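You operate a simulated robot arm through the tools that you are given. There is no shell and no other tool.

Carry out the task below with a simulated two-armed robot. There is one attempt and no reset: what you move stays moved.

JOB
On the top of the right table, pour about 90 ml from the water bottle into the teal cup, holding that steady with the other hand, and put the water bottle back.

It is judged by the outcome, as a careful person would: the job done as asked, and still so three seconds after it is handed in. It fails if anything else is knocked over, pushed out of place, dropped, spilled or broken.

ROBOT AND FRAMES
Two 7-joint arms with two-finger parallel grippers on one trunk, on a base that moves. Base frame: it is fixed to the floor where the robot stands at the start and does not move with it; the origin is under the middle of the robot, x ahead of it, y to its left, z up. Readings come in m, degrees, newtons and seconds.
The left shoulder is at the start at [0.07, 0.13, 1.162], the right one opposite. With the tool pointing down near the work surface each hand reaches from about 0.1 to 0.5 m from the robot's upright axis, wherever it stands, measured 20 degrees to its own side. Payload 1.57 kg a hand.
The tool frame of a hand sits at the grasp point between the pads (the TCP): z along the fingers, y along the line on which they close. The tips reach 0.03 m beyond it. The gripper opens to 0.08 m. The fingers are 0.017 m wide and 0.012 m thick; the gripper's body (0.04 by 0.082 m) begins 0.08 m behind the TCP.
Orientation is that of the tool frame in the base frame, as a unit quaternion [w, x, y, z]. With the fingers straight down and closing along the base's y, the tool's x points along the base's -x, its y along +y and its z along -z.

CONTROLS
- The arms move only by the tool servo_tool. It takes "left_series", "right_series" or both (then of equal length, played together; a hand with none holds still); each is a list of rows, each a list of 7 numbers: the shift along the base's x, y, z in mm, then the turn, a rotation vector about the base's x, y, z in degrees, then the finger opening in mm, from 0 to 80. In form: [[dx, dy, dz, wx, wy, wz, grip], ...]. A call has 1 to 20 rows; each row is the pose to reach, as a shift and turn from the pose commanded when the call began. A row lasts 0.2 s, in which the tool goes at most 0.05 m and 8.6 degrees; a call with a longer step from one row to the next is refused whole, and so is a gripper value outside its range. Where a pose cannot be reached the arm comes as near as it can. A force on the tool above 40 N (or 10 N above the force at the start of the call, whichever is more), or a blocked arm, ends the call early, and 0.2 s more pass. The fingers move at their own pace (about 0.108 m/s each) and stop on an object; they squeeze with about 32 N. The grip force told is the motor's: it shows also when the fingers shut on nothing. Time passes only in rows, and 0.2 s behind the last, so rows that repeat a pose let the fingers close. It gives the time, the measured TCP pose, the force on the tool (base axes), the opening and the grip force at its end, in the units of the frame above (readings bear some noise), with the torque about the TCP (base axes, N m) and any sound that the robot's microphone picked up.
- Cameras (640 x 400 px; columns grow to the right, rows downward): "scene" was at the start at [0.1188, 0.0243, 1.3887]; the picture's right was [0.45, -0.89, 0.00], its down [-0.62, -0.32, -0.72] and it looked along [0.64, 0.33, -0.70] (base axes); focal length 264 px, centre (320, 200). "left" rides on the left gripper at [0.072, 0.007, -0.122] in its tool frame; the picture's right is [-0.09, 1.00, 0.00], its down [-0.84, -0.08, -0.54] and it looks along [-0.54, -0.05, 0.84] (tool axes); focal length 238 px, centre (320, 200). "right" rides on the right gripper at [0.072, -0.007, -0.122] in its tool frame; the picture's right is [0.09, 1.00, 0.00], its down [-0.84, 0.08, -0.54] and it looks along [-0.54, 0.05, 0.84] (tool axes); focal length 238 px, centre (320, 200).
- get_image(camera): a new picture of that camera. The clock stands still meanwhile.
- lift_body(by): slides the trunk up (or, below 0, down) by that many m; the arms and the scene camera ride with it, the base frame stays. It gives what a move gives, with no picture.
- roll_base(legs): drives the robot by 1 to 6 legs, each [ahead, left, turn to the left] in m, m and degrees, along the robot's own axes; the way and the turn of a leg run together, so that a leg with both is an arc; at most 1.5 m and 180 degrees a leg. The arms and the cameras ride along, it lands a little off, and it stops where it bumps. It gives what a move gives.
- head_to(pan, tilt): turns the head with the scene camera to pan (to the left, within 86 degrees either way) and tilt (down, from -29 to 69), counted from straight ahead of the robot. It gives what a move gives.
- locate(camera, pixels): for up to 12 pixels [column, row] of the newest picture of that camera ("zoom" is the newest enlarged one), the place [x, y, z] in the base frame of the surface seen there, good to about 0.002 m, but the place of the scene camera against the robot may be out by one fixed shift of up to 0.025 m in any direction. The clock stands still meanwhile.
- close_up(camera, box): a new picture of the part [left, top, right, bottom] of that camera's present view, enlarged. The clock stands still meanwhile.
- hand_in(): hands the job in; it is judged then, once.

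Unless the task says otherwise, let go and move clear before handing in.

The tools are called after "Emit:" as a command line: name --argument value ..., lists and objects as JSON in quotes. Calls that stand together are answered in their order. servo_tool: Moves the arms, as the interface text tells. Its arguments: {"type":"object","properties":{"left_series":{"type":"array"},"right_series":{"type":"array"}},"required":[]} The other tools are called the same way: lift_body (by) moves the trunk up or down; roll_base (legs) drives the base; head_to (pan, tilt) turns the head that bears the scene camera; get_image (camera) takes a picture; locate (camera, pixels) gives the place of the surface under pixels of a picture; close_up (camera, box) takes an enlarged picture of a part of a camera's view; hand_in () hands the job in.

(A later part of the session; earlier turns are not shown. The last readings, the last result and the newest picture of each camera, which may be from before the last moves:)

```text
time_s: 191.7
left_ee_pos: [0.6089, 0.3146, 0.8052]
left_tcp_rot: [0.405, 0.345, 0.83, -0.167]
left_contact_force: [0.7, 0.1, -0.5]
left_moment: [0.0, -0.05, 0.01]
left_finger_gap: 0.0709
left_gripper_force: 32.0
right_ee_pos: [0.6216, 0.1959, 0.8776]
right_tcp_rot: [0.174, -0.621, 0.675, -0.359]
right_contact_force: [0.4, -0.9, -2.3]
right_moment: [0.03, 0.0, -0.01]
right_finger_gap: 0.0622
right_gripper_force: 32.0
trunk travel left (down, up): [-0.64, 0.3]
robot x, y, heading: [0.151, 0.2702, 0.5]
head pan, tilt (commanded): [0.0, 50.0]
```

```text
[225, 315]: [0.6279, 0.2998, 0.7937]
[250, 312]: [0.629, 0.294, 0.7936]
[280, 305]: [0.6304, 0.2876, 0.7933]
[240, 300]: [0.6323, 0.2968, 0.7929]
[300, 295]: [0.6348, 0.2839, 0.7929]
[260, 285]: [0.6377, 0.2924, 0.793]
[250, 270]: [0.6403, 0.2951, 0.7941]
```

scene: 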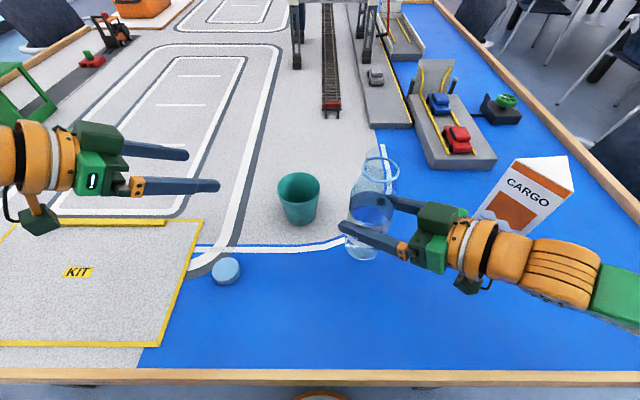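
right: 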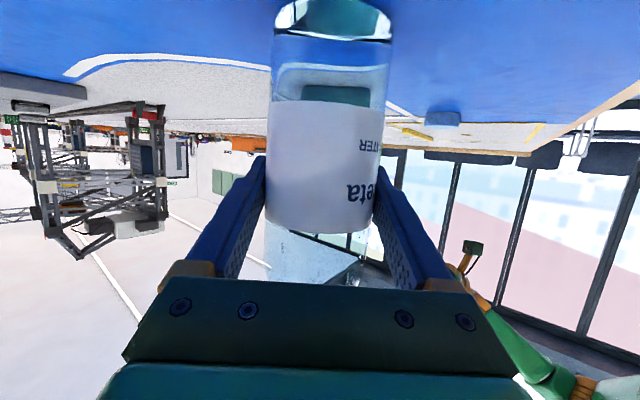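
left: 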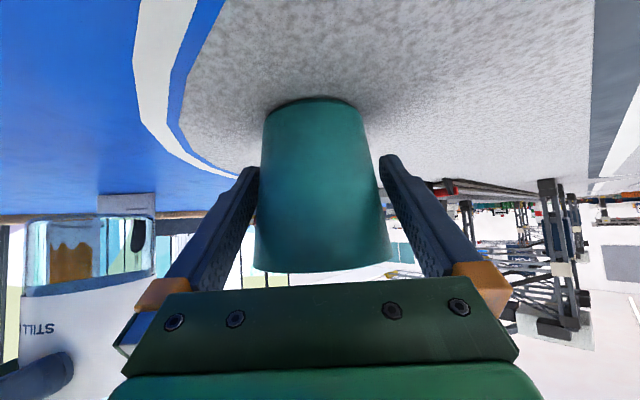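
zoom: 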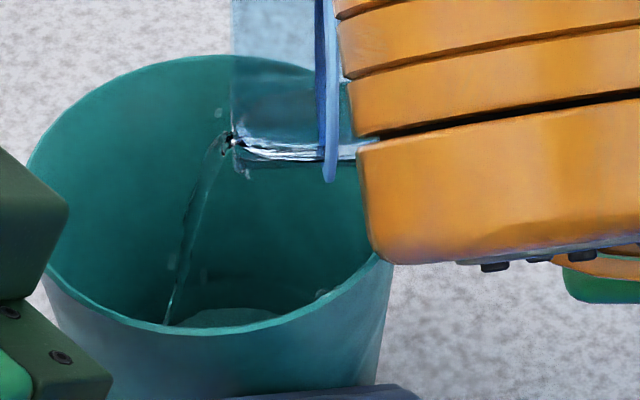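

The surface is at 0.7933 (22.7 mm, about 49 ml). I'll keep going gently with +0.4° and hold 1 s.

Emit:
servo_tool --right_series '[[0, 0, 0, -0.4, -0.03, 0, 20], [0, 0, 0, -0.4, -0.03, 0, 20], [0, 0, 0, -0.4, -0.03, 0, 20], [0, 0, 0, -0.4, -0.03, 0, 20], [0, 0, 0, -0.4, -0.03, 0, 20]]'

Emit:
close_up --camera "scene" --box '[275, 165, 345, 210]'

Emit:
locate --camera "zoom" --pixels '[[225, 310], [250, 308], [280, 300], [240, 295], [300, 290], [260, 280], [250, 265]]'

```text
time_s: 192.9
left_ee_pos: [0.6091, 0.3147, 0.8053]
left_tcp_rot: [0.404, 0.346, 0.83, -0.168]
left_contact_force: [-0.2, -0.1, -1.0]
left_moment: [0.0, -0.06, -0.04]
left_finger_gap: 0.0707
left_gripper_force: 32.2
right_ee_pos: [0.6215, 0.1956, 0.8762]
right_tcp_rot: [0.172, -0.621, 0.674, -0.361]
right_contact_force: [-0.2, -0.6, -2.1]
right_moment: [0.01, -0.02, 0.01]
right_finger_gap: 0.0623
right_gripper_force: 32.1
trunk travel left (down, up): [-0.64, 0.3]
robot x, y, heading: [0.1476, 0.264, 0.3]
head pan, tilt (commanded): [0.0, 50.0]
```

```text
8.89 times, centred on (310, 188) of scene
```

zoom: 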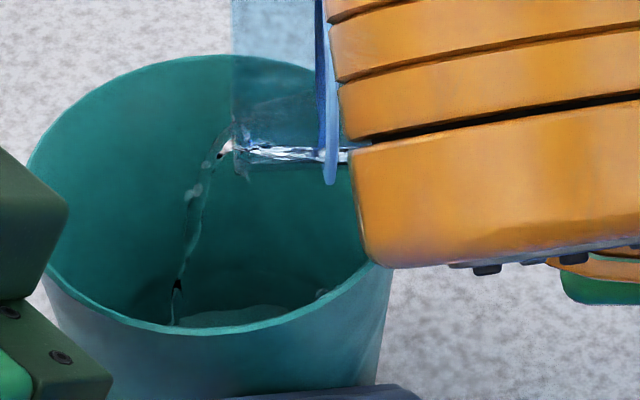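

```text
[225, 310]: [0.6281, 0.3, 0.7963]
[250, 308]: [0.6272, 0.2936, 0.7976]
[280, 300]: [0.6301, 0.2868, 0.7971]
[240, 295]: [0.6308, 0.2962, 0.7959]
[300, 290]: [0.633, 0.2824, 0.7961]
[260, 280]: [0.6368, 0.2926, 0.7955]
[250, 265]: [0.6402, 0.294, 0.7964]
```

The surface is at 0.7963 (25.7 mm, about 58 ml), rising about 9 ml per step. Another +0.4° and hold.

Emit:
servo_tool --right_series '[[0, 0, 0, -0.4, -0.03, 0, 20], [0, 0, 0, -0.4, -0.03, 0, 20], [0, 0, 0, -0.4, -0.03, 0, 20], [0, 0, 0, -0.4, -0.03, 0, 20], [0, 0, 0, -0.4, -0.03, 0, 20]]'

Emit:
close_up --camera "scene" --box '[275, 165, 345, 210]'

Emit:
locate --camera "zoom" --pixels '[[225, 305], [250, 302], [280, 295], [240, 290], [300, 285], [260, 275], [230, 320]]'

```text
time_s: 194.1
left_ee_pos: [0.609, 0.3157, 0.8048]
left_tcp_rot: [0.404, 0.346, 0.83, -0.168]
left_contact_force: [-0.4, -0.1, -0.2]
left_moment: [-0.02, 0.05, 0.0]
left_finger_gap: 0.0709
left_gripper_force: 31.9
right_ee_pos: [0.6214, 0.1945, 0.8755]
right_tcp_rot: [0.17, -0.621, 0.674, -0.362]
right_contact_force: [0.3, 0.3, -1.6]
right_moment: [0.0, -0.02, 0.01]
right_finger_gap: 0.062
right_gripper_force: 31.9
trunk travel left (down, up): [-0.64, 0.3]
robot x, y, heading: [0.1473, 0.2697, 0.3]
head pan, tilt (commanded): [0.0, 50.0]
```

```text
8.89 times, centred on (310, 188) of scene
```

zoom: 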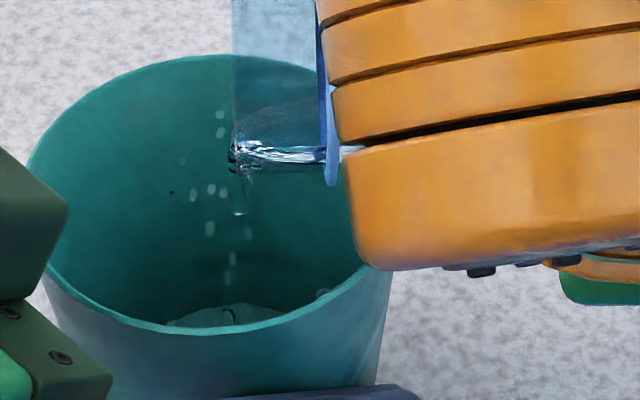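

```text
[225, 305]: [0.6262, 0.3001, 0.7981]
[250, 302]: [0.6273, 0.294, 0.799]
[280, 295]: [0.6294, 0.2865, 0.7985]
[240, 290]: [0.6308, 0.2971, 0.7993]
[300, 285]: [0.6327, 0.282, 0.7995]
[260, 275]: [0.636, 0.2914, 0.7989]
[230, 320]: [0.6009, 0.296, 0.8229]
```

The surface is at 0.7989 (28.3 mm, about 67 ml). Another +0.4° and hold.

Emit:
servo_tool --right_series '[[0, 0, 0, -0.4, -0.03, 0, 20], [0, 0, 0, -0.4, -0.03, 0, 20], [0, 0, 0, -0.4, -0.03, 0, 20], [0, 0, 0, -0.4, -0.03, 0, 20], [0, 0, 0, -0.4, -0.03, 0, 20]]'

Emit:
close_up --camera "scene" --box '[275, 165, 345, 210]'

Emit:
locate --camera "zoom" --pixels '[[225, 300], [250, 298], [280, 290], [240, 285], [300, 280], [260, 270], [210, 310]]'

```text
time_s: 195.3
left_ee_pos: [0.6093, 0.3155, 0.8053]
left_tcp_rot: [0.404, 0.345, 0.83, -0.167]
left_contact_force: [-0.4, 0.0, -0.3]
left_moment: [0.02, 0.02, 0.02]
left_finger_gap: 0.071
left_gripper_force: 32.0
right_ee_pos: [0.623, 0.195, 0.8771]
right_tcp_rot: [0.169, -0.622, 0.672, -0.365]
right_contact_force: [-0.4, -0.4, -1.8]
right_moment: [0.0, 0.02, 0.04]
right_finger_gap: 0.0622
right_gripper_force: 31.8
trunk travel left (down, up): [-0.64, 0.3]
robot x, y, heading: [0.1462, 0.2668, 0.5]
head pan, tilt (commanded): [0.0, 50.0]
```

```text
8.89 times, centred on (310, 188) of scene
```

zoom: 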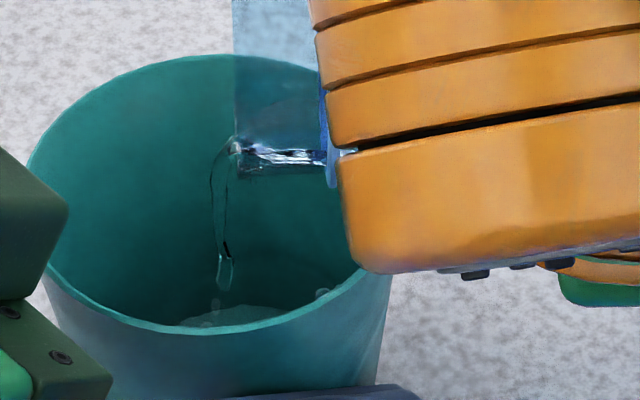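

```text
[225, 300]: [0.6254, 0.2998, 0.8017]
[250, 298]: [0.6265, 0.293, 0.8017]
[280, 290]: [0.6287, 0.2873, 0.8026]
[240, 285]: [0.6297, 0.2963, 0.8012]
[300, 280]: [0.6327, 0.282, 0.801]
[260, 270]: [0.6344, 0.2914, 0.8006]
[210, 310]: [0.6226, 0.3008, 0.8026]
```

The surface is at 0.8014 (30.8 mm, about 75–80 ml). I'll let a little more run for 0.4 s and then tilt back to about 69° to stop the flow, keeping the mouth over the cup.

Emit:
servo_tool --right_series '[[0, 0, 0, -0.2, -0.02, 0, 20], [0, 0, 0, -0.2, -0.02, 0, 20], [0, 0, 0, 4, 0.35, 0, 20], [0, 0, 0, 9, 0.78, 0, 20], [0, 0, 0, 14, 1.22, 0, 20], [0, 0, 0, 18, 1.57, 0, 20], [0, 0, 0, 18, 1.57, 0, 20], [0, 0, 0, 18, 1.57, 0, 20], [0, 0, 0, 18, 1.57, 0, 20]]'

Emit:
close_up --camera "scene" --box '[275, 165, 345, 210]'

Emit:
locate --camera "zoom" --pixels '[[225, 300], [250, 298], [280, 290], [240, 285], [300, 280], [260, 270], [210, 305], [270, 300]]'

```text
time_s: 197.3
left_ee_pos: [0.6076, 0.3147, 0.8051]
left_tcp_rot: [0.404, 0.345, 0.83, -0.167]
left_contact_force: [0.4, 0.1, -0.1]
left_moment: [0.04, 0.02, 0.01]
left_finger_gap: 0.0708
left_gripper_force: 32.2
right_ee_pos: [0.6209, 0.196, 0.8772]
right_tcp_rot: [0.255, -0.592, 0.723, -0.247]
right_contact_force: [0.1, 0.0, -1.4]
right_moment: [0.02, 0.05, -0.01]
right_finger_gap: 0.0618
right_gripper_force: 31.9
trunk travel left (down, up): [-0.64, 0.3]
robot x, y, heading: [0.1471, 0.2717, 0.2]
head pan, tilt (commanded): [0.0, 50.0]
```

```text
8.89 times, centred on (310, 188) of scene
```

zoom: 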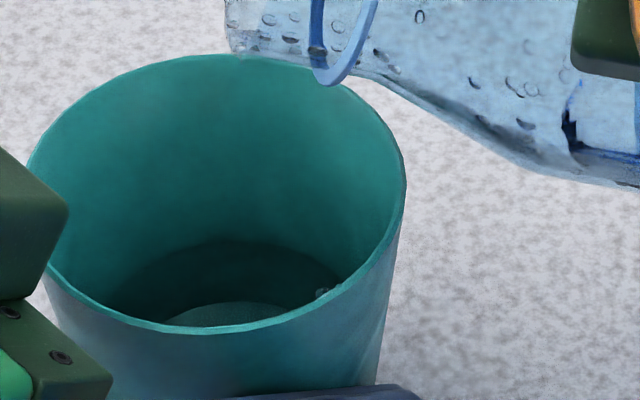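

```text
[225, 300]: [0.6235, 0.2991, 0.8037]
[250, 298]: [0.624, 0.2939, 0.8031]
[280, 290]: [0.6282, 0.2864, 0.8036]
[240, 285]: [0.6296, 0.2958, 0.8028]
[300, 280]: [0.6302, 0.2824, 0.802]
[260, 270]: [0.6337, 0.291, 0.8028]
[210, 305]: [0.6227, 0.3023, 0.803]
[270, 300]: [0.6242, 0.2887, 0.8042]
```

The flow has stopped cleanly with nothing spilled, and the cup surface reads 0.8032 (32.6 mm, about 81–87 ml). I'll bring the bottle upright along the tested path to cross-check with its remaining level before deciding on a top-up.

Emit:
servo_tool --right_series '[[-6, 0, 1, 4.65, 0.41, 0, 20], [-13, 0, 2, 9.3, 0.81, 0, 20], [-20, 0, 4, 13.9, 1.22, 0, 20], [-28, 0, 6, 18.6, 1.62, 0, 20], [-35, 0, 8, 23.2, 2.03, 0, 20], [-43, 0, 10, 27.9, 2.44, 0, 20], [-50, -1, 12, 32.5, 2.84, 0, 20], [-57, -1, 13, 37.2, 3.25, 0, 20], [-64, -1, 14, 41.8, 3.65, 0, 20], [-72, -1, 15, 46.5, 4.06, 0, 20], [-79, -1, 16, 51.1, 4.47, 0, 20], [-87, -2, 17, 55.8, 4.87, 0, 20], [-95, -2, 18, 60.4, 5.28, 0, 20], [-103, -2, 19, 65.1, 5.68, 0, 20], [-111, -2, 19, 69.3, 6.05, 0, 20], [-111, -2, 19, 69.3, 6.05, 0, 20], [-111, -2, 19, 69.3, 6.05, 0, 20], [-111, -2, 19, 69.3, 6.05, 0, 20]]'

Emit:
get_image --camera "scene"

Emit:
close_up --camera "scene" --box '[330, 150, 420, 270]'

```text
time_s: 201.1
left_ee_pos: [0.6082, 0.3146, 0.8059]
left_tcp_rot: [0.404, 0.345, 0.83, -0.168]
left_contact_force: [0.0, -0.2, 0.2]
left_moment: [0.01, 0.01, -0.02]
left_finger_gap: 0.0708
left_gripper_force: 32.3
right_ee_pos: [0.5105, 0.1936, 0.896]
right_tcp_rot: [0.509, -0.355, 0.747, 0.237]
right_contact_force: [1.2, -0.3, -1.5]
right_moment: [0.02, 0.01, 0.0]
right_finger_gap: 0.0622
right_gripper_force: 31.8
trunk travel left (down, up): [-0.64, 0.3]
robot x, y, heading: [0.1483, 0.2691, 0.5]
head pan, tilt (commanded): [0.0, 50.0]
```

```text
taken
```

scene: 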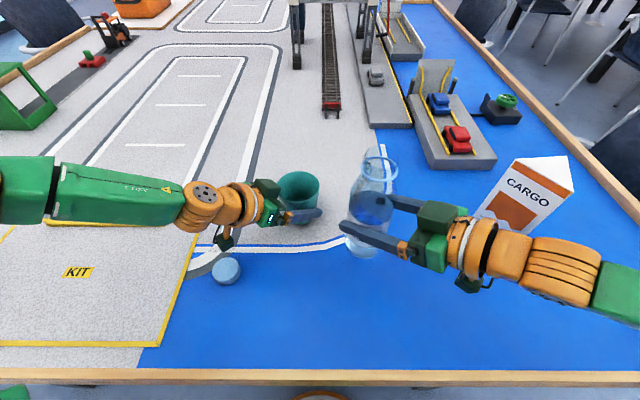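

```text
3.33 times, centred on (375, 210) of scene
```

zoom: 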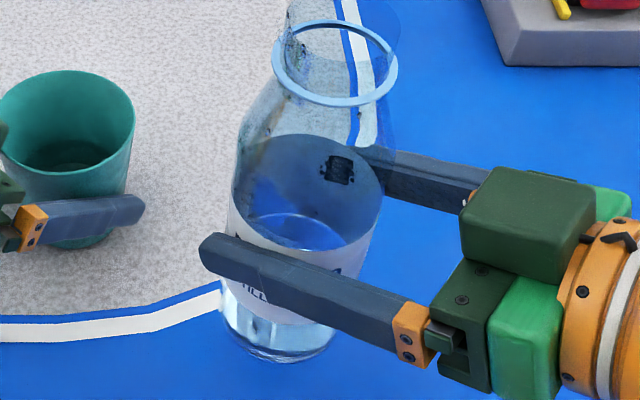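

The bottle is upright again with nothing spilled. I'll locate its water surface and the cup's.

Emit:
locate --camera "zoom" --pixels '[[290, 238], [310, 242], [270, 225], [330, 235], [300, 222], [320, 215], [280, 215], [250, 205], [340, 215], [65, 155], [80, 160], [70, 120]]'

```text
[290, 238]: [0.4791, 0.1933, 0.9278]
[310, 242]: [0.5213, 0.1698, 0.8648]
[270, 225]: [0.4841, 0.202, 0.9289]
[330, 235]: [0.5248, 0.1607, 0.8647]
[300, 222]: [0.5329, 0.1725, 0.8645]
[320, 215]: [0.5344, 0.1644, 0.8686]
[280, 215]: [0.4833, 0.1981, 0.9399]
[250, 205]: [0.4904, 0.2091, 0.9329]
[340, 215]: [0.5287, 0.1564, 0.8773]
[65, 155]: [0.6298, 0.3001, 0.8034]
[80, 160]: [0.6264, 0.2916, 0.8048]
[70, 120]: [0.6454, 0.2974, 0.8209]
```

The bottle's surface reads scene z≈0.8646. To compare that with its starting level I need the bottle's own height now, so I'll locate points on its ring, base and label edges.

Emit:
locate --camera "zoom" --pixels '[[277, 70], [300, 97], [335, 103], [370, 97], [394, 72], [345, 23], [300, 30], [232, 305], [250, 340], [290, 358], [310, 322], [265, 320]]'

Emit:
close_up --camera "scene" --box '[345, 185, 400, 235]'

```text
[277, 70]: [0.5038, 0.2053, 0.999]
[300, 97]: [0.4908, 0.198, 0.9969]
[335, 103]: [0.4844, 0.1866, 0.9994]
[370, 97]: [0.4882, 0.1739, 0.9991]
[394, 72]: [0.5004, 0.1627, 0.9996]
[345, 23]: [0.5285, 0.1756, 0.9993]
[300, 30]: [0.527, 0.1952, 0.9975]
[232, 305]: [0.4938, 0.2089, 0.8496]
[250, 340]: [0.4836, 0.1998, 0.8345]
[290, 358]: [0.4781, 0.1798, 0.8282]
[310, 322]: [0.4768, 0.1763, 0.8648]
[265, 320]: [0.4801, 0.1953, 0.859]
```

```text
8.00 times, centred on (372, 210) of scene
```

zoom: 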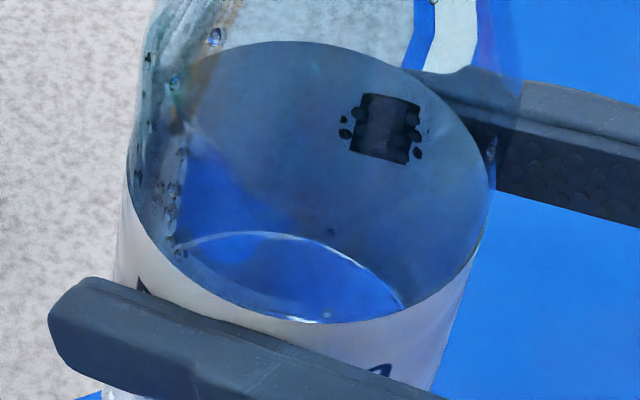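

The ring now reads 0.9988, putting the base at 0.8188 and the water 45.8 mm above it, against 69.5 mm at the start. I'll check that I'm really reading the water surface with a column of points through the bottle.

Emit:
locate --camera "zoom" --pixels '[[300, 60], [300, 100], [300, 140], [300, 170], [300, 200], [300, 225], [300, 245], [300, 265], [300, 285], [300, 305], [350, 250], [250, 200]]'

```text
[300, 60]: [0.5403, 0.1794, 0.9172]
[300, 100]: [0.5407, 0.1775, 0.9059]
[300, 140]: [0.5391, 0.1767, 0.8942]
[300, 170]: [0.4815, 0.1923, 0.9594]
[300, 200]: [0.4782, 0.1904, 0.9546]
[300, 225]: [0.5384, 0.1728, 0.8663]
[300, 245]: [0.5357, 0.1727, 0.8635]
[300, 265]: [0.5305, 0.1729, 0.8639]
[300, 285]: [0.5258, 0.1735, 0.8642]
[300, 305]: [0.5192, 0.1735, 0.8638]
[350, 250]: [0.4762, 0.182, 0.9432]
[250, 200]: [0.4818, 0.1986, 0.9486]
```

The flat surface at 0.8638 (rows 245–305) is clearly the water: 45.0 mm above the base, a drop of 24.5 mm, so about 70–74 ml has left the bottle. I'll also average several weight readings to cross-check.

Emit:
servo_tool --right_series '[[0, 0, 0, 0, 0, 0, 20]]'

Emit:
servo_tool --right_series '[[0, 0, 0, 0, 0, 0, 20]]'

Emit:
servo_tool --right_series '[[0, 0, 0, 0, 0, 0, 20]]'

Emit:
servo_tool --right_series '[[0, 0, 0, 0, 0, 0, 20]]'

Emit:
servo_tool --right_series '[[0, 0, 0, 0, 0, 0, 20]]'

Emit:
servo_tool --right_series '[[0, 0, 0, 0, 0, 0, 20]]'

Emit:
servo_tool --right_series '[[0, 0, 0, 0, 0, 0, 20]]'

Emit:
servo_tool --right_series '[[0, 0, 0, 0, 0, 0, 20]]'

Emit:
close_up --camera "scene" --box '[270, 160, 330, 210]'

```text
time_s: 201.5
left_ee_pos: [0.6082, 0.3147, 0.8056]
left_tcp_rot: [0.404, 0.345, 0.831, -0.167]
left_contact_force: [0.4, 0.5, -1.0]
left_moment: [0.03, 0.02, -0.02]
left_finger_gap: 0.0707
left_gripper_force: 31.7
right_ee_pos: [0.5105, 0.1929, 0.8946]
right_tcp_rot: [0.51, -0.354, 0.747, 0.237]
right_contact_force: [0.0, -0.8, -1.0]
right_moment: [-0.02, -0.01, -0.01]
right_finger_gap: 0.0621
right_gripper_force: 32.3
trunk travel left (down, up): [-0.64, 0.3]
robot x, y, heading: [0.1452, 0.2662, 0.4]
head pan, tilt (commanded): [0.0, 50.0]
```

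```text
time_s: 201.9
left_ee_pos: [0.6091, 0.3144, 0.8056]
left_tcp_rot: [0.403, 0.346, 0.83, -0.168]
left_contact_force: [0.1, 0.6, -0.4]
left_moment: [-0.01, -0.01, -0.02]
left_finger_gap: 0.0708
left_gripper_force: 32.4
right_ee_pos: [0.5106, 0.193, 0.8966]
right_tcp_rot: [0.509, -0.354, 0.748, 0.237]
right_contact_force: [-0.3, -0.7, -1.5]
right_moment: [0.01, 0.01, -0.01]
right_finger_gap: 0.0619
right_gripper_force: 32.6
trunk travel left (down, up): [-0.64, 0.3]
robot x, y, heading: [0.1471, 0.2687, 0.3]
head pan, tilt (commanded): [0.0, 50.0]
```

```text
time_s: 202.3
left_ee_pos: [0.6086, 0.3157, 0.8058]
left_tcp_rot: [0.404, 0.345, 0.83, -0.167]
left_contact_force: [0.4, 0.1, 0.4]
left_moment: [0.01, 0.01, 0.03]
left_finger_gap: 0.0709
left_gripper_force: 32.3
right_ee_pos: [0.51, 0.1926, 0.8961]
right_tcp_rot: [0.51, -0.354, 0.747, 0.237]
right_contact_force: [0.2, -1.2, -1.6]
right_moment: [0.07, 0.02, 0.0]
right_finger_gap: 0.0622
right_gripper_force: 32.0
trunk travel left (down, up): [-0.64, 0.3]
robot x, y, heading: [0.1476, 0.2665, 0.2]
head pan, tilt (commanded): [0.0, 50.0]
```

```text
time_s: 202.7
left_ee_pos: [0.6083, 0.314, 0.805]
left_tcp_rot: [0.404, 0.345, 0.83, -0.167]
left_contact_force: [-1.4, 0.2, -0.3]
left_moment: [0.01, 0.05, 0.0]
left_finger_gap: 0.0704
left_gripper_force: 32.1
right_ee_pos: [0.5097, 0.1944, 0.8962]
right_tcp_rot: [0.509, -0.354, 0.748, 0.237]
right_contact_force: [-0.2, 0.0, -0.8]
right_moment: [-0.03, -0.01, 0.0]
right_finger_gap: 0.062
right_gripper_force: 32.2
trunk travel left (down, up): [-0.64, 0.3]
robot x, y, heading: [0.1495, 0.2684, 0.1]
head pan, tilt (commanded): [0.0, 50.0]
```

```text
time_s: 203.1
left_ee_pos: [0.6092, 0.3146, 0.8049]
left_tcp_rot: [0.405, 0.345, 0.83, -0.168]
left_contact_force: [-0.3, 0.0, -0.7]
left_moment: [-0.01, 0.02, 0.01]
left_finger_gap: 0.0705
left_gripper_force: 32.0
right_ee_pos: [0.5106, 0.1937, 0.8948]
right_tcp_rot: [0.51, -0.354, 0.748, 0.237]
right_contact_force: [0.0, 0.7, -1.5]
right_moment: [-0.05, 0.01, 0.0]
right_finger_gap: 0.0618
right_gripper_force: 31.5
trunk travel left (down, up): [-0.64, 0.3]
robot x, y, heading: [0.1476, 0.2707, 0.3]
head pan, tilt (commanded): [0.0, 50.0]
```

```text
time_s: 203.5
left_ee_pos: [0.6091, 0.3158, 0.8059]
left_tcp_rot: [0.404, 0.345, 0.83, -0.167]
left_contact_force: [-0.1, 0.2, 0.1]
left_moment: [-0.02, 0.01, -0.01]
left_finger_gap: 0.0707
left_gripper_force: 32.0
right_ee_pos: [0.5094, 0.1932, 0.8965]
right_tcp_rot: [0.51, -0.354, 0.747, 0.237]
right_contact_force: [0.2, -0.3, -0.6]
right_moment: [-0.03, 0.0, 0.01]
right_finger_gap: 0.0619
right_gripper_force: 32.2
trunk travel left (down, up): [-0.64, 0.3]
robot x, y, heading: [0.1488, 0.2676, 0.2]
head pan, tilt (commanded): [0.0, 50.0]
```

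```text
time_s: 203.9
left_ee_pos: [0.6084, 0.3146, 0.8047]
left_tcp_rot: [0.404, 0.345, 0.83, -0.167]
left_contact_force: [-0.1, 0.4, 0.3]
left_moment: [0.02, 0.03, 0.0]
left_finger_gap: 0.0707
left_gripper_force: 31.8
right_ee_pos: [0.5104, 0.1941, 0.8964]
right_tcp_rot: [0.51, -0.353, 0.748, 0.237]
right_contact_force: [0.7, -1.1, -2.0]
right_moment: [-0.02, -0.02, 0.0]
right_finger_gap: 0.062
right_gripper_force: 32.4
trunk travel left (down, up): [-0.64, 0.3]
robot x, y, heading: [0.1483, 0.2678, 0.4]
head pan, tilt (commanded): [0.0, 50.0]
```

```text
time_s: 204.3
left_ee_pos: [0.6092, 0.3141, 0.8059]
left_tcp_rot: [0.405, 0.344, 0.831, -0.167]
left_contact_force: [0.9, -0.1, -1.1]
left_moment: [0.0, 0.02, 0.03]
left_finger_gap: 0.0707
left_gripper_force: 31.8
right_ee_pos: [0.5106, 0.1936, 0.8956]
right_tcp_rot: [0.509, -0.354, 0.747, 0.238]
right_contact_force: [0.8, 0.2, -1.6]
right_moment: [0.02, -0.01, 0.02]
right_finger_gap: 0.062
right_gripper_force: 32.7
trunk travel left (down, up): [-0.64, 0.3]
robot x, y, heading: [0.1465, 0.265, 0.2]
head pan, tilt (commanded): [0.0, 50.0]
```

```text
8.00 times, centred on (300, 185) of scene
```

zoom: 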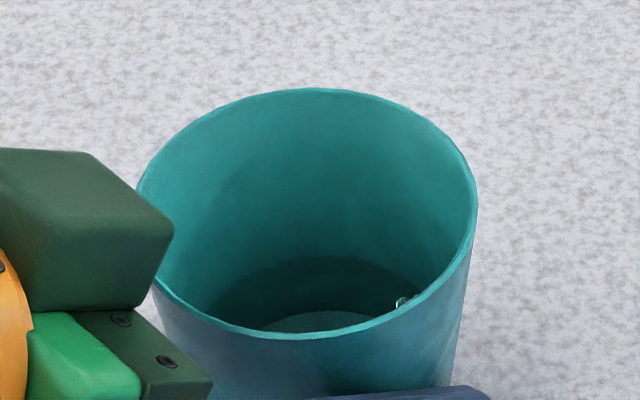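

The readings combine to roughly 76 ml poured (bottle level 69–74, cup level 72–87, weight 83±18). I'll top up about 13 ml: tilt again along the same path, aiming for a cup surface of about 0.807.

Emit:
servo_tool --right_series '[[6, 0, 0, -4.7, -0.41, 0, 20], [12, 0, 0, -9.4, -0.82, 0, 20], [18, 0, 0, -14.1, -1.23, 0, 20], [24, 0, 0, -18.8, -1.64, 0, 20], [30, 0, -1, -23.5, -2.05, 0, 20], [36, 0, -1, -28.2, -2.46, 0, 20], [43, 0, -2, -32.9, -2.87, 0, 20], [50, 0, -3, -37.6, -3.28, 0, 20], [57, 1, -5, -42.3, -3.7, 0, 20], [64, 1, -6, -47, -4.1, 0, 20], [72, 1, -8, -51.7, -4.5, 0, 20], [80, 1, -10, -56.4, -4.93, 0, 20], [89, 1, -13, -61.1, -5.3, 0, 20], [98, 2, -16, -65.7, -5.74, 0, 20], [105, 2, -18, -69.7, -6.1, 0, 20], [111, 2, -19, -74, -6.47, 0, 20], [111, 2, -19, -78, -6.82, 0, 20], [111, 2, -19, -81, -7.08, 0, 20], [111, 2, -19, -81, -7.08, 0, 20]]'

Emit:
close_up --camera "scene" --box '[270, 150, 350, 215]'

```text
time_s: 208.3
left_ee_pos: [0.6097, 0.3154, 0.806]
left_tcp_rot: [0.405, 0.345, 0.83, -0.168]
left_contact_force: [-0.5, -0.2, 0.0]
left_moment: [0.03, 0.0, 0.02]
left_finger_gap: 0.0708
left_gripper_force: 32.2
right_ee_pos: [0.6216, 0.1958, 0.8774]
right_tcp_rot: [0.198, -0.613, 0.692, -0.326]
right_contact_force: [0.2, 0.2, -1.0]
right_moment: [0.04, 0.02, 0.04]
right_finger_gap: 0.0617
right_gripper_force: 32.0
trunk travel left (down, up): [-0.64, 0.3]
robot x, y, heading: [0.1479, 0.2675, 0.1]
head pan, tilt (commanded): [0.0, 50.0]
```

```text
6.15 times, centred on (310, 182) of scene
```

zoom: 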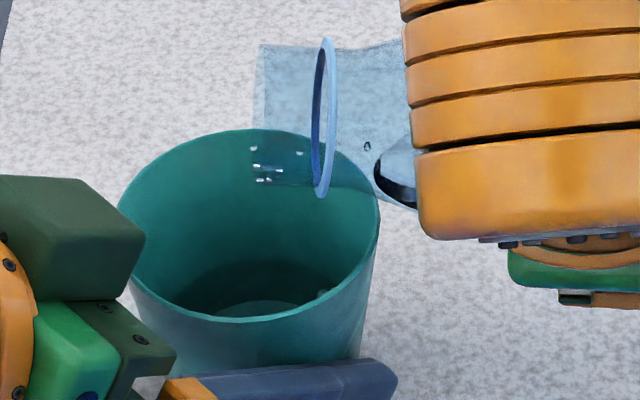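

At about 81° all is well with no flow. I'll go on to about 86° at 1° per step and hold.

Emit:
servo_tool --right_series '[[0, 0, 0, -1, -0.09, 0, 20], [0, 0, 0, -2, -0.17, 0, 20], [0, 0, 0, -3, -0.26, 0, 20], [0, 0, 0, -4, -0.35, 0, 20], [0, 0, 0, -4.7, -0.41, 0, 20], [0, 0, 0, -4.7, -0.41, 0, 20], [0, 0, 0, -4.7, -0.41, 0, 20]]'

Emit:
close_up --camera "scene" --box '[275, 165, 345, 210]'

Emit:
locate --camera "zoom" --pixels '[[225, 300], [250, 298], [280, 290], [240, 285], [300, 280], [260, 270]]'

```text
time_s: 209.9
left_ee_pos: [0.609, 0.3146, 0.8047]
left_tcp_rot: [0.404, 0.345, 0.83, -0.167]
left_contact_force: [-0.4, 0.5, -0.3]
left_moment: [-0.01, -0.01, 0.0]
left_finger_gap: 0.071
left_gripper_force: 31.6
right_ee_pos: [0.6215, 0.1955, 0.8775]
right_tcp_rot: [0.176, -0.62, 0.677, -0.356]
right_contact_force: [-0.1, 0.0, -1.6]
right_moment: [0.03, 0.01, -0.04]
right_finger_gap: 0.0621
right_gripper_force: 32.1
trunk travel left (down, up): [-0.64, 0.3]
robot x, y, heading: [0.148, 0.2686, 0.1]
head pan, tilt (commanded): [0.0, 50.0]
```

```text
8.89 times, centred on (310, 188) of scene
```

zoom: 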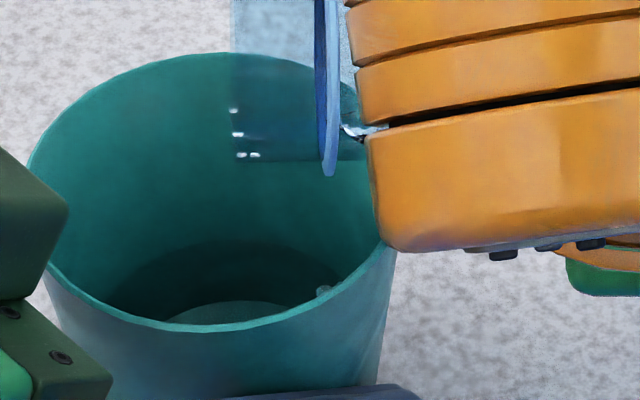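

```text
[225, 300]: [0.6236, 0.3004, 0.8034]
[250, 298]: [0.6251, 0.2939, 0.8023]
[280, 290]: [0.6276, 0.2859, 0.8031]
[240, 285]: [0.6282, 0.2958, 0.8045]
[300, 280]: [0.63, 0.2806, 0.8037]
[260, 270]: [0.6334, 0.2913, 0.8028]
```

The cup is unchanged at 0.8033 and the water front is at the ring. I'll add 1.2° and hold.

Emit:
servo_tool --right_series '[[0, 0, 0, -0.6, -0.05, 0, 20], [0, 0, 0, -1.2, -0.1, 0, 20], [0, 0, 0, -1.2, -0.1, 0, 20], [0, 0, 0, -1.2, -0.1, 0, 20], [0, 0, 0, -1.2, -0.1, 0, 20]]'

Emit:
close_up --camera "scene" --box '[275, 165, 345, 210]'

Emit:
locate --camera "zoom" --pixels '[[225, 300], [250, 298], [280, 290], [240, 285], [300, 280], [260, 270]]'

```text
time_s: 211.1
left_ee_pos: [0.6097, 0.3155, 0.8055]
left_tcp_rot: [0.403, 0.346, 0.83, -0.168]
left_contact_force: [-0.6, 0.8, -0.5]
left_moment: [-0.01, -0.03, 0.0]
left_finger_gap: 0.0711
left_gripper_force: 32.1
right_ee_pos: [0.6209, 0.1958, 0.8771]
right_tcp_rot: [0.17, -0.621, 0.674, -0.363]
right_contact_force: [-0.4, -0.6, -0.9]
right_moment: [-0.01, -0.04, 0.04]
right_finger_gap: 0.0622
right_gripper_force: 32.1
trunk travel left (down, up): [-0.64, 0.3]
robot x, y, heading: [0.1473, 0.2678, 0.5]
head pan, tilt (commanded): [0.0, 50.0]
```

```text
8.89 times, centred on (310, 188) of scene
```

zoom: 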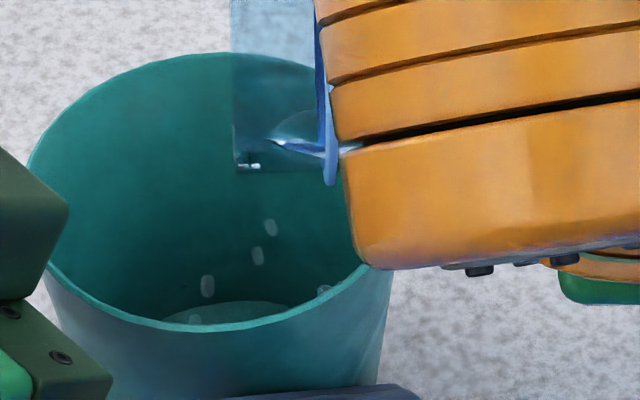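

```text
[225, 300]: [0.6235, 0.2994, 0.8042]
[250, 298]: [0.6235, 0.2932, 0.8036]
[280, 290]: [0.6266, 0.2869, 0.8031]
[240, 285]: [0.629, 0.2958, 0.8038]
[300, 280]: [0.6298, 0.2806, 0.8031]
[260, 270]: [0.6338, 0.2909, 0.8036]
```

A few drops are falling and the water is close to the lip (zoom (265,150)); the surface is still 0.8036. I'll add 0.5° and hold about 1 s.

Emit:
servo_tool --right_series '[[0, 0, 0, -0.5, -0.04, 0, 20], [0, 0, 0, -0.5, -0.04, 0, 20], [0, 0, 0, -0.5, -0.04, 0, 20], [0, 0, 0, -0.5, -0.04, 0, 20], [0, 0, 0, -0.5, -0.04, 0, 20]]'

Emit:
close_up --camera "scene" --box '[275, 165, 345, 210]'

Emit:
locate --camera "zoom" --pixels '[[225, 300], [250, 298], [280, 290], [240, 285], [300, 280], [260, 270]]'

```text
time_s: 212.3
left_ee_pos: [0.6084, 0.3154, 0.8054]
left_tcp_rot: [0.405, 0.345, 0.83, -0.168]
left_contact_force: [-0.8, -0.2, 0.2]
left_moment: [0.03, -0.01, -0.01]
left_finger_gap: 0.0706
left_gripper_force: 31.6
right_ee_pos: [0.6211, 0.1954, 0.8774]
right_tcp_rot: [0.167, -0.622, 0.672, -0.366]
right_contact_force: [-0.6, -0.2, -1.7]
right_moment: [-0.05, 0.03, 0.02]
right_finger_gap: 0.0616
right_gripper_force: 31.9
trunk travel left (down, up): [-0.64, 0.3]
robot x, y, heading: [0.1497, 0.2671, 0.1]
head pan, tilt (commanded): [0.0, 50.0]
```

```text
8.89 times, centred on (310, 188) of scene
```

zoom: 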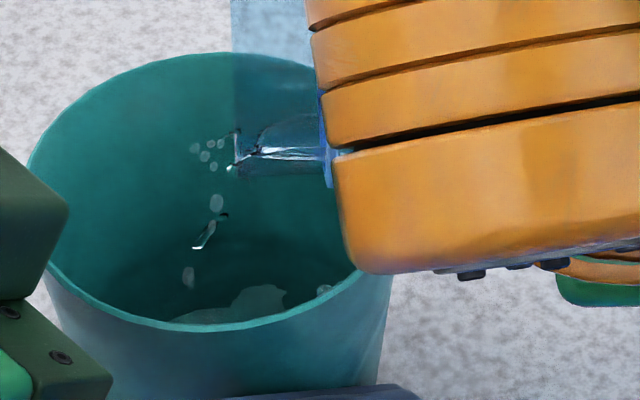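

```text
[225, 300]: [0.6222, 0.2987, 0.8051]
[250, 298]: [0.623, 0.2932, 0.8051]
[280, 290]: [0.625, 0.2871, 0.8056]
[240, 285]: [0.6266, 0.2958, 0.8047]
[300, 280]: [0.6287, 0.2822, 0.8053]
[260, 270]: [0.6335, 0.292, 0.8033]
```

The surface is at 0.8052 (about +6 ml). I'll let it run about 0.6 s more with +0.3°, then tilt back to stop the flow.

Emit:
servo_tool --right_series '[[0, 0, 0, -0.3, -0.03, 0, 20], [0, 0, 0, -0.3, -0.03, 0, 20], [0, 0, 0, -0.3, -0.03, 0, 20], [0, 0, 0, 4, 0.35, 0, 20], [0, 0, 0, 9, 0.78, 0, 20], [0, 0, 0, 14, 1.22, 0, 20], [0, 0, 0, 18, 1.57, 0, 20], [0, 0, 0, 18, 1.57, 0, 20], [0, 0, 0, 18, 1.57, 0, 20], [0, 0, 0, 18, 1.57, 0, 20]]'

Emit:
close_up --camera "scene" --box '[275, 165, 345, 210]'

Emit:
locate --camera "zoom" --pixels '[[225, 300], [250, 298], [280, 290], [240, 285], [300, 280], [260, 270], [210, 300], [270, 260]]'

```text
time_s: 214.5
left_ee_pos: [0.6095, 0.3154, 0.8041]
left_tcp_rot: [0.405, 0.344, 0.83, -0.167]
left_contact_force: [0.0, -0.7, 1.2]
left_moment: [0.01, -0.01, 0.0]
left_finger_gap: 0.0707
left_gripper_force: 31.9
right_ee_pos: [0.6212, 0.1955, 0.8765]
right_tcp_rot: [0.253, -0.594, 0.722, -0.248]
right_contact_force: [0.5, 0.3, -2.5]
right_moment: [0.02, 0.0, 0.03]
right_finger_gap: 0.0618
right_gripper_force: 31.7
trunk travel left (down, up): [-0.64, 0.3]
robot x, y, heading: [0.1472, 0.269, 0.3]
head pan, tilt (commanded): [0.0, 50.0]
```

```text
8.89 times, centred on (310, 188) of scene
```

zoom: 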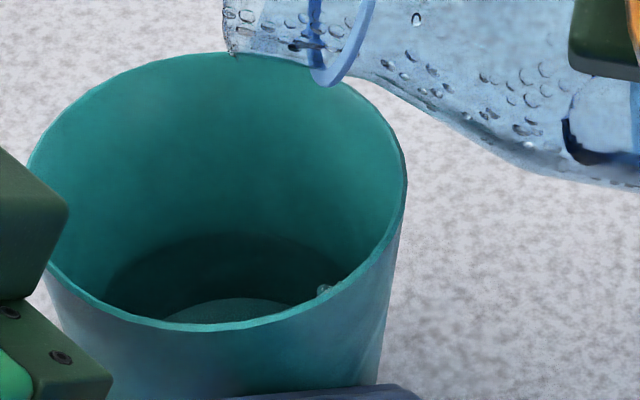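

```text
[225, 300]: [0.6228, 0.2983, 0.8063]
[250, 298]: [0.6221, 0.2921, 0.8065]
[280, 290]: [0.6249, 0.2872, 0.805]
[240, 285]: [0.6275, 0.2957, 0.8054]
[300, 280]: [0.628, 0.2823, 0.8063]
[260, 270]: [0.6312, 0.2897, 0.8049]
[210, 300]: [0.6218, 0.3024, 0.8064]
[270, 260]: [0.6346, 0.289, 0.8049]
```

The flow has stopped, and the surface reads about 0.8057 (+8 ml), so roughly 80–85 ml in total. I'll bring the bottle upright again to measure its level accurately before deciding on a last small top-up.

Emit:
servo_tool --right_series '[[-6, 0, 1, 4.65, 0.41, 0, 20], [-13, 0, 2, 9.3, 0.81, 0, 20], [-20, 0, 4, 13.9, 1.22, 0, 20], [-28, 0, 6, 18.6, 1.62, 0, 20], [-35, 0, 8, 23.2, 2.03, 0, 20], [-43, 0, 10, 27.9, 2.44, 0, 20], [-50, -1, 12, 32.5, 2.84, 0, 20], [-57, -1, 13, 37.2, 3.25, 0, 20], [-64, -1, 14, 41.8, 3.65, 0, 20], [-72, -1, 15, 46.5, 4.06, 0, 20], [-79, -1, 16, 51.1, 4.47, 0, 20], [-87, -2, 17, 55.8, 4.87, 0, 20], [-95, -2, 18, 60.4, 5.28, 0, 20], [-103, -2, 19, 65.1, 5.68, 0, 20], [-111, -2, 19, 69.3, 6.05, 0, 20], [-111, -2, 19, 69.3, 6.05, 0, 20], [-111, -2, 19, 69.3, 6.05, 0, 20], [-111, -2, 19, 69.3, 6.05, 0, 20], [-111, -2, 19, 69.3, 6.05, 0, 20]]'

Emit:
close_up --camera "scene" --box '[345, 185, 400, 235]'

Emit:
locate --camera "zoom" --pixels '[[300, 225], [300, 245], [300, 265], [300, 285], [300, 300], [330, 280], [270, 270], [350, 290], [320, 260], [280, 250]]'

Emit:
locate --camera "scene" --pixels '[[346, 171], [353, 179], [363, 181], [373, 179], [381, 171], [366, 157], [300, 200], [295, 199], [303, 198]]'

```text
time_s: 218.5
left_ee_pos: [0.6092, 0.3144, 0.8053]
left_tcp_rot: [0.404, 0.345, 0.83, -0.167]
left_contact_force: [-0.2, 0.2, -0.8]
left_moment: [0.02, 0.03, -0.04]
left_finger_gap: 0.0705
left_gripper_force: 31.6
right_ee_pos: [0.5105, 0.1928, 0.8958]
right_tcp_rot: [0.509, -0.355, 0.747, 0.237]
right_contact_force: [-0.4, -0.2, -1.5]
right_moment: [0.0, 0.01, -0.03]
right_finger_gap: 0.0618
right_gripper_force: 31.8
trunk travel left (down, up): [-0.64, 0.3]
robot x, y, heading: [0.1448, 0.2652, 0.3]
head pan, tilt (commanded): [0.0, 50.0]
```

```text
8.00 times, centred on (372, 210) of scene
```

zoom: 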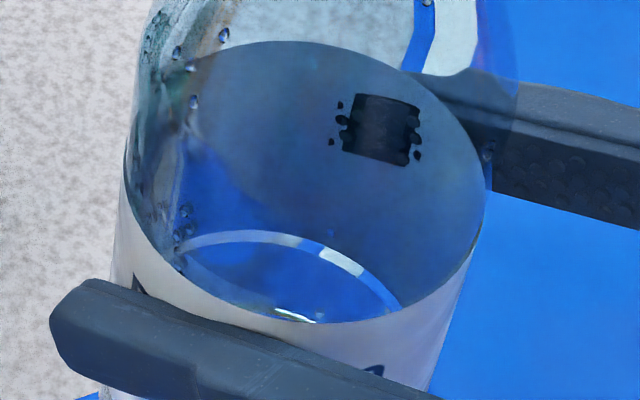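

```text
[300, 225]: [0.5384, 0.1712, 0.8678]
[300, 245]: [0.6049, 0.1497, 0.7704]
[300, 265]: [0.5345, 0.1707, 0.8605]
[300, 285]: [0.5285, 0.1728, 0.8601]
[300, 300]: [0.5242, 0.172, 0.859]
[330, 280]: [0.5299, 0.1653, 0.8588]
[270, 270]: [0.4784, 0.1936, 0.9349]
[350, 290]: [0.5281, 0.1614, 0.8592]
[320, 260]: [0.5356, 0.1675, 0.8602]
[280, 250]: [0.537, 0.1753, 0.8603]
```

```text
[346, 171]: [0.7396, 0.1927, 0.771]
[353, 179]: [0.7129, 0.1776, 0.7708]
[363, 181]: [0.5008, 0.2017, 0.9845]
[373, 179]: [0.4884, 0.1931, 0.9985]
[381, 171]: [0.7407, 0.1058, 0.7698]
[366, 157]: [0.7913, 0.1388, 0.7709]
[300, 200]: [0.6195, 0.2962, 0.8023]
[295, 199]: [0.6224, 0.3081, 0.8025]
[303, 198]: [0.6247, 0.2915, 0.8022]
```

The bottle's level is now 41.2 mm above its base, a total drop of 28.3 mm, i.e. about 80–85 ml poured. I'll measure the cup's water surface radius for a better volume estimate.

Emit:
close_up --camera "scene" --box '[275, 165, 345, 210]'

Emit:
locate --camera "zoom" --pixels '[[225, 237], [180, 243], [140, 260], [115, 285], [270, 240], [310, 252], [340, 272], [225, 230], [250, 298], [200, 300], [300, 280], [225, 245]]'

```text
8.89 times, centred on (310, 188) of scene
```

zoom: 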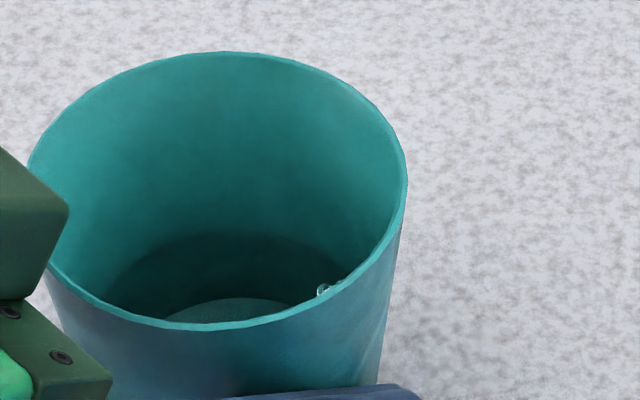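

```text
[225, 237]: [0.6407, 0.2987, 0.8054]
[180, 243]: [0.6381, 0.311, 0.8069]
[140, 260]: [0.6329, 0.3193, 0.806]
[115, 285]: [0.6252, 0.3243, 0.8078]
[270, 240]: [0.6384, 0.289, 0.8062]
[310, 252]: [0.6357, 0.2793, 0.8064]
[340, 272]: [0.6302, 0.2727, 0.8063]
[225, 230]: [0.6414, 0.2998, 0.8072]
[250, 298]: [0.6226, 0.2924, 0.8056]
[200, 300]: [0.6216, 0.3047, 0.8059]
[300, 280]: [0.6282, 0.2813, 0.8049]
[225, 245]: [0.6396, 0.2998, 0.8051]
```

The surface radius is 32.3 mm at 0.8055, which gives 82–87 ml, in line with the bottle's 80–85 ml. One last small top-up of about 6 ml will centre it on 90, so I'll tilt again along the same path.

Emit:
servo_tool --right_series '[[6, 0, 0, -4.7, -0.41, 0, 20], [12, 0, 0, -9.4, -0.82, 0, 20], [18, 0, 0, -14.1, -1.23, 0, 20], [24, 0, 0, -18.8, -1.64, 0, 20], [30, 0, -1, -23.5, -2.05, 0, 20], [36, 0, -1, -28.2, -2.46, 0, 20], [43, 0, -2, -32.9, -2.87, 0, 20], [50, 0, -3, -37.6, -3.28, 0, 20], [57, 1, -5, -42.3, -3.7, 0, 20], [64, 1, -6, -47, -4.1, 0, 20], [72, 1, -8, -51.7, -4.5, 0, 20], [80, 1, -10, -56.4, -4.93, 0, 20], [89, 1, -13, -61.1, -5.3, 0, 20], [98, 2, -16, -65.7, -5.74, 0, 20], [105, 2, -18, -69.7, -6.1, 0, 20], [111, 2, -19, -74, -6.47, 0, 20], [111, 2, -19, -78, -6.82, 0, 20], [111, 2, -19, -81, -7.08, 0, 20], [111, 2, -19, -83, -7.25, 0, 20], [111, 2, -19, -84, -7.34, 0, 20]]'

Emit:
servo_tool --right_series '[[0, 0, 0, -1, -0.09, 0, 20], [0, 0, 0, -2, -0.17, 0, 20], [0, 0, 0, -3, -0.26, 0, 20], [0, 0, 0, -3, -0.26, 0, 20], [0, 0, 0, -3, -0.26, 0, 20]]'

Emit:
close_up --camera "scene" --box '[275, 165, 345, 210]'

Emit:
locate --camera "zoom" --pixels '[[225, 300], [250, 298], [280, 290], [240, 285], [300, 280], [260, 270], [210, 300]]'

```text
time_s: 222.7
left_ee_pos: [0.6079, 0.3144, 0.8049]
left_tcp_rot: [0.404, 0.345, 0.83, -0.167]
left_contact_force: [0.4, -1.2, 0.3]
left_moment: [0.03, 0.0, 0.04]
left_finger_gap: 0.0706
left_gripper_force: 31.5
right_ee_pos: [0.6219, 0.1941, 0.8774]
right_tcp_rot: [0.183, -0.617, 0.682, -0.346]
right_contact_force: [-0.5, -0.2, -0.6]
right_moment: [-0.01, 0.0, 0.0]
right_finger_gap: 0.062
right_gripper_force: 32.1
trunk travel left (down, up): [-0.64, 0.3]
robot x, y, heading: [0.1489, 0.2659, 0.3]
head pan, tilt (commanded): [0.0, 50.0]
```

```text
time_s: 223.9
left_ee_pos: [0.6097, 0.3152, 0.805]
left_tcp_rot: [0.405, 0.345, 0.83, -0.168]
left_contact_force: [0.0, 0.2, 1.0]
left_moment: [0.01, 0.03, 0.0]
left_finger_gap: 0.0706
left_gripper_force: 31.8
right_ee_pos: [0.6223, 0.1954, 0.8775]
right_tcp_rot: [0.17, -0.62, 0.673, -0.365]
right_contact_force: [0.3, 0.3, -1.7]
right_moment: [0.04, 0.01, 0.03]
right_finger_gap: 0.0617
right_gripper_force: 31.7
trunk travel left (down, up): [-0.64, 0.3]
robot x, y, heading: [0.1498, 0.2672, 0.2]
head pan, tilt (commanded): [0.0, 50.0]
```

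```text
8.89 times, centred on (310, 188) of scene
```

zoom: 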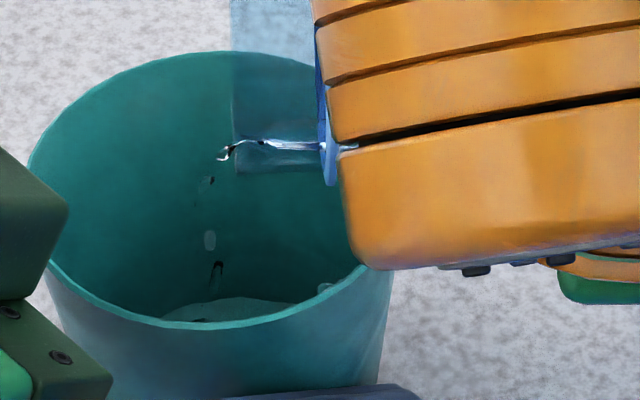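

```text
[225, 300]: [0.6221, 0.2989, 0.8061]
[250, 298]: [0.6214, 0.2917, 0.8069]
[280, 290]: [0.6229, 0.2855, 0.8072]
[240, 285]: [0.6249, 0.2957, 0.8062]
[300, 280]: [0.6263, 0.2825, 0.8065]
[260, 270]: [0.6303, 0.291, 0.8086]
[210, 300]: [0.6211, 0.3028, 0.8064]
```

A thin stream is flowing and the surface reads 0.8067 (about +4 ml). I'll let it run 0.4 s more and then tilt back.

Emit:
servo_tool --right_series '[[0, 0, 0, -0.1, -0.01, 0, 20], [0, 0, 0, -0.1, -0.01, 0, 20], [0, 0, 0, 4, 0.35, 0, 20], [0, 0, 0, 9, 0.78, 0, 20], [0, 0, 0, 14, 1.22, 0, 20], [0, 0, 0, 18, 1.57, 0, 20], [0, 0, 0, 18, 1.57, 0, 20], [0, 0, 0, 18, 1.57, 0, 20], [0, 0, 0, 18, 1.57, 0, 20]]'

Emit:
close_up --camera "scene" --box '[275, 165, 345, 210]'

Emit:
locate --camera "zoom" --pixels '[[225, 300], [250, 298], [280, 290], [240, 285], [300, 280], [260, 270], [210, 300], [270, 260]]'

```text
time_s: 225.9
left_ee_pos: [0.609, 0.3149, 0.8047]
left_tcp_rot: [0.404, 0.345, 0.83, -0.167]
left_contact_force: [-0.8, -0.7, 0.3]
left_moment: [0.04, 0.0, 0.0]
left_finger_gap: 0.0708
left_gripper_force: 32.3
right_ee_pos: [0.6223, 0.1949, 0.8779]
right_tcp_rot: [0.256, -0.593, 0.723, -0.245]
right_contact_force: [1.1, 0.3, 0.0]
right_moment: [0.02, 0.03, 0.02]
right_finger_gap: 0.0615
right_gripper_force: 32.2
trunk travel left (down, up): [-0.64, 0.3]
robot x, y, heading: [0.1474, 0.2671, 0.3]
head pan, tilt (commanded): [0.0, 50.0]
```

```text
8.89 times, centred on (310, 188) of scene
```

zoom: 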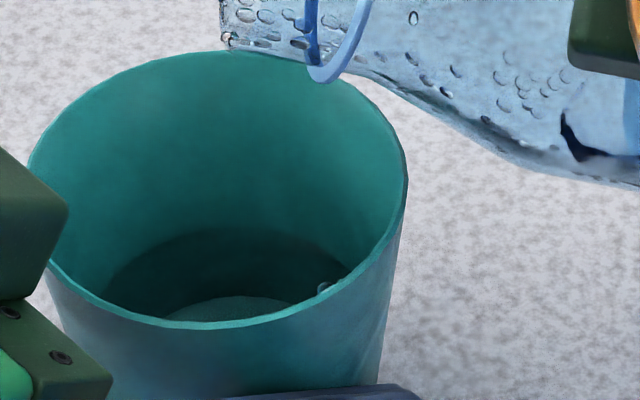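

```text
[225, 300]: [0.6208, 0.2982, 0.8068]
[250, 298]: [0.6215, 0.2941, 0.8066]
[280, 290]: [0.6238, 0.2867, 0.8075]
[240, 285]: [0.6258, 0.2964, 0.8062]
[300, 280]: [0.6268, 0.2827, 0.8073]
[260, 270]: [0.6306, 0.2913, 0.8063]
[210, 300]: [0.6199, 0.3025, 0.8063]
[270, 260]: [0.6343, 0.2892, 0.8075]
```

The flow has stopped with the surface at 0.8068, so about 88 ml is in the cup. I'll bring the bottle slowly upright along the same path.

Emit:
servo_tool --right_series '[[0, 0, 0, 0, 0, 0, 20], [0, 0, 0, 3, 0.26, 0, 20], [0, 0, 0, 7, 0.61, 0, 20], [-6, 0, 1, 11, 0.96, 0, 20], [-13, 0, 3, 15.5, 1.35, 0, 20], [-21, 0, 5, 20, 1.75, 0, 20], [-29, 0, 7, 24.5, 2.14, 0, 20], [-37, 0, 9, 29, 2.53, 0, 20], [-45, -1, 11, 33.5, 2.93, 0, 20], [-53, -1, 13, 38, 3.32, 0, 20], [-61, -1, 14, 42.5, 3.71, 0, 20], [-69, -1, 15, 47, 4.1, 0, 20], [-77, -1, 16, 51.5, 4.5, 0, 20], [-85, -2, 17, 56, 4.89, 0, 20], [-93, -2, 18, 60.5, 5.28, 0, 20], [-101, -2, 19, 65, 5.68, 0, 20], [-109, -2, 19, 69.3, 6.05, 0, 20], [-111, -2, 19, 69.3, 6.05, 0, 20], [-111, -2, 19, 69.3, 6.05, 0, 20]]'

Emit:
get_image --camera "scene"

Emit:
close_up --camera "scene" --box '[240, 150, 420, 280]'

```text
time_s: 229.9
left_ee_pos: [0.6082, 0.315, 0.8052]
left_tcp_rot: [0.404, 0.345, 0.83, -0.168]
left_contact_force: [0.3, -0.2, -0.2]
left_moment: [-0.03, -0.01, 0.02]
left_finger_gap: 0.0706
left_gripper_force: 31.9
right_ee_pos: [0.5103, 0.1925, 0.8972]
right_tcp_rot: [0.509, -0.353, 0.748, 0.238]
right_contact_force: [0.0, 0.3, -1.0]
right_moment: [-0.01, 0.03, -0.02]
right_finger_gap: 0.0615
right_gripper_force: 31.4
trunk travel left (down, up): [-0.64, 0.3]
robot x, y, heading: [0.1461, 0.2671, 0.6]
head pan, tilt (commanded): [0.0, 50.0]
```

```text
taken
```

scene: 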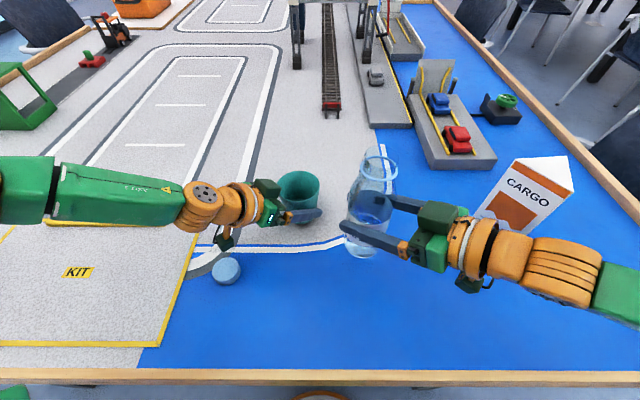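

```text
3.08 times, centred on (330, 215) of scene
```

zoom: 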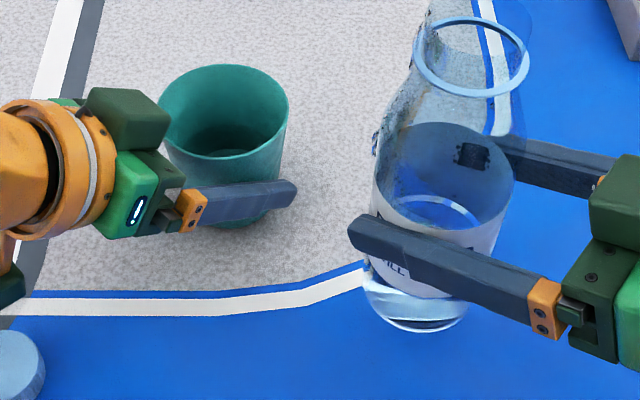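

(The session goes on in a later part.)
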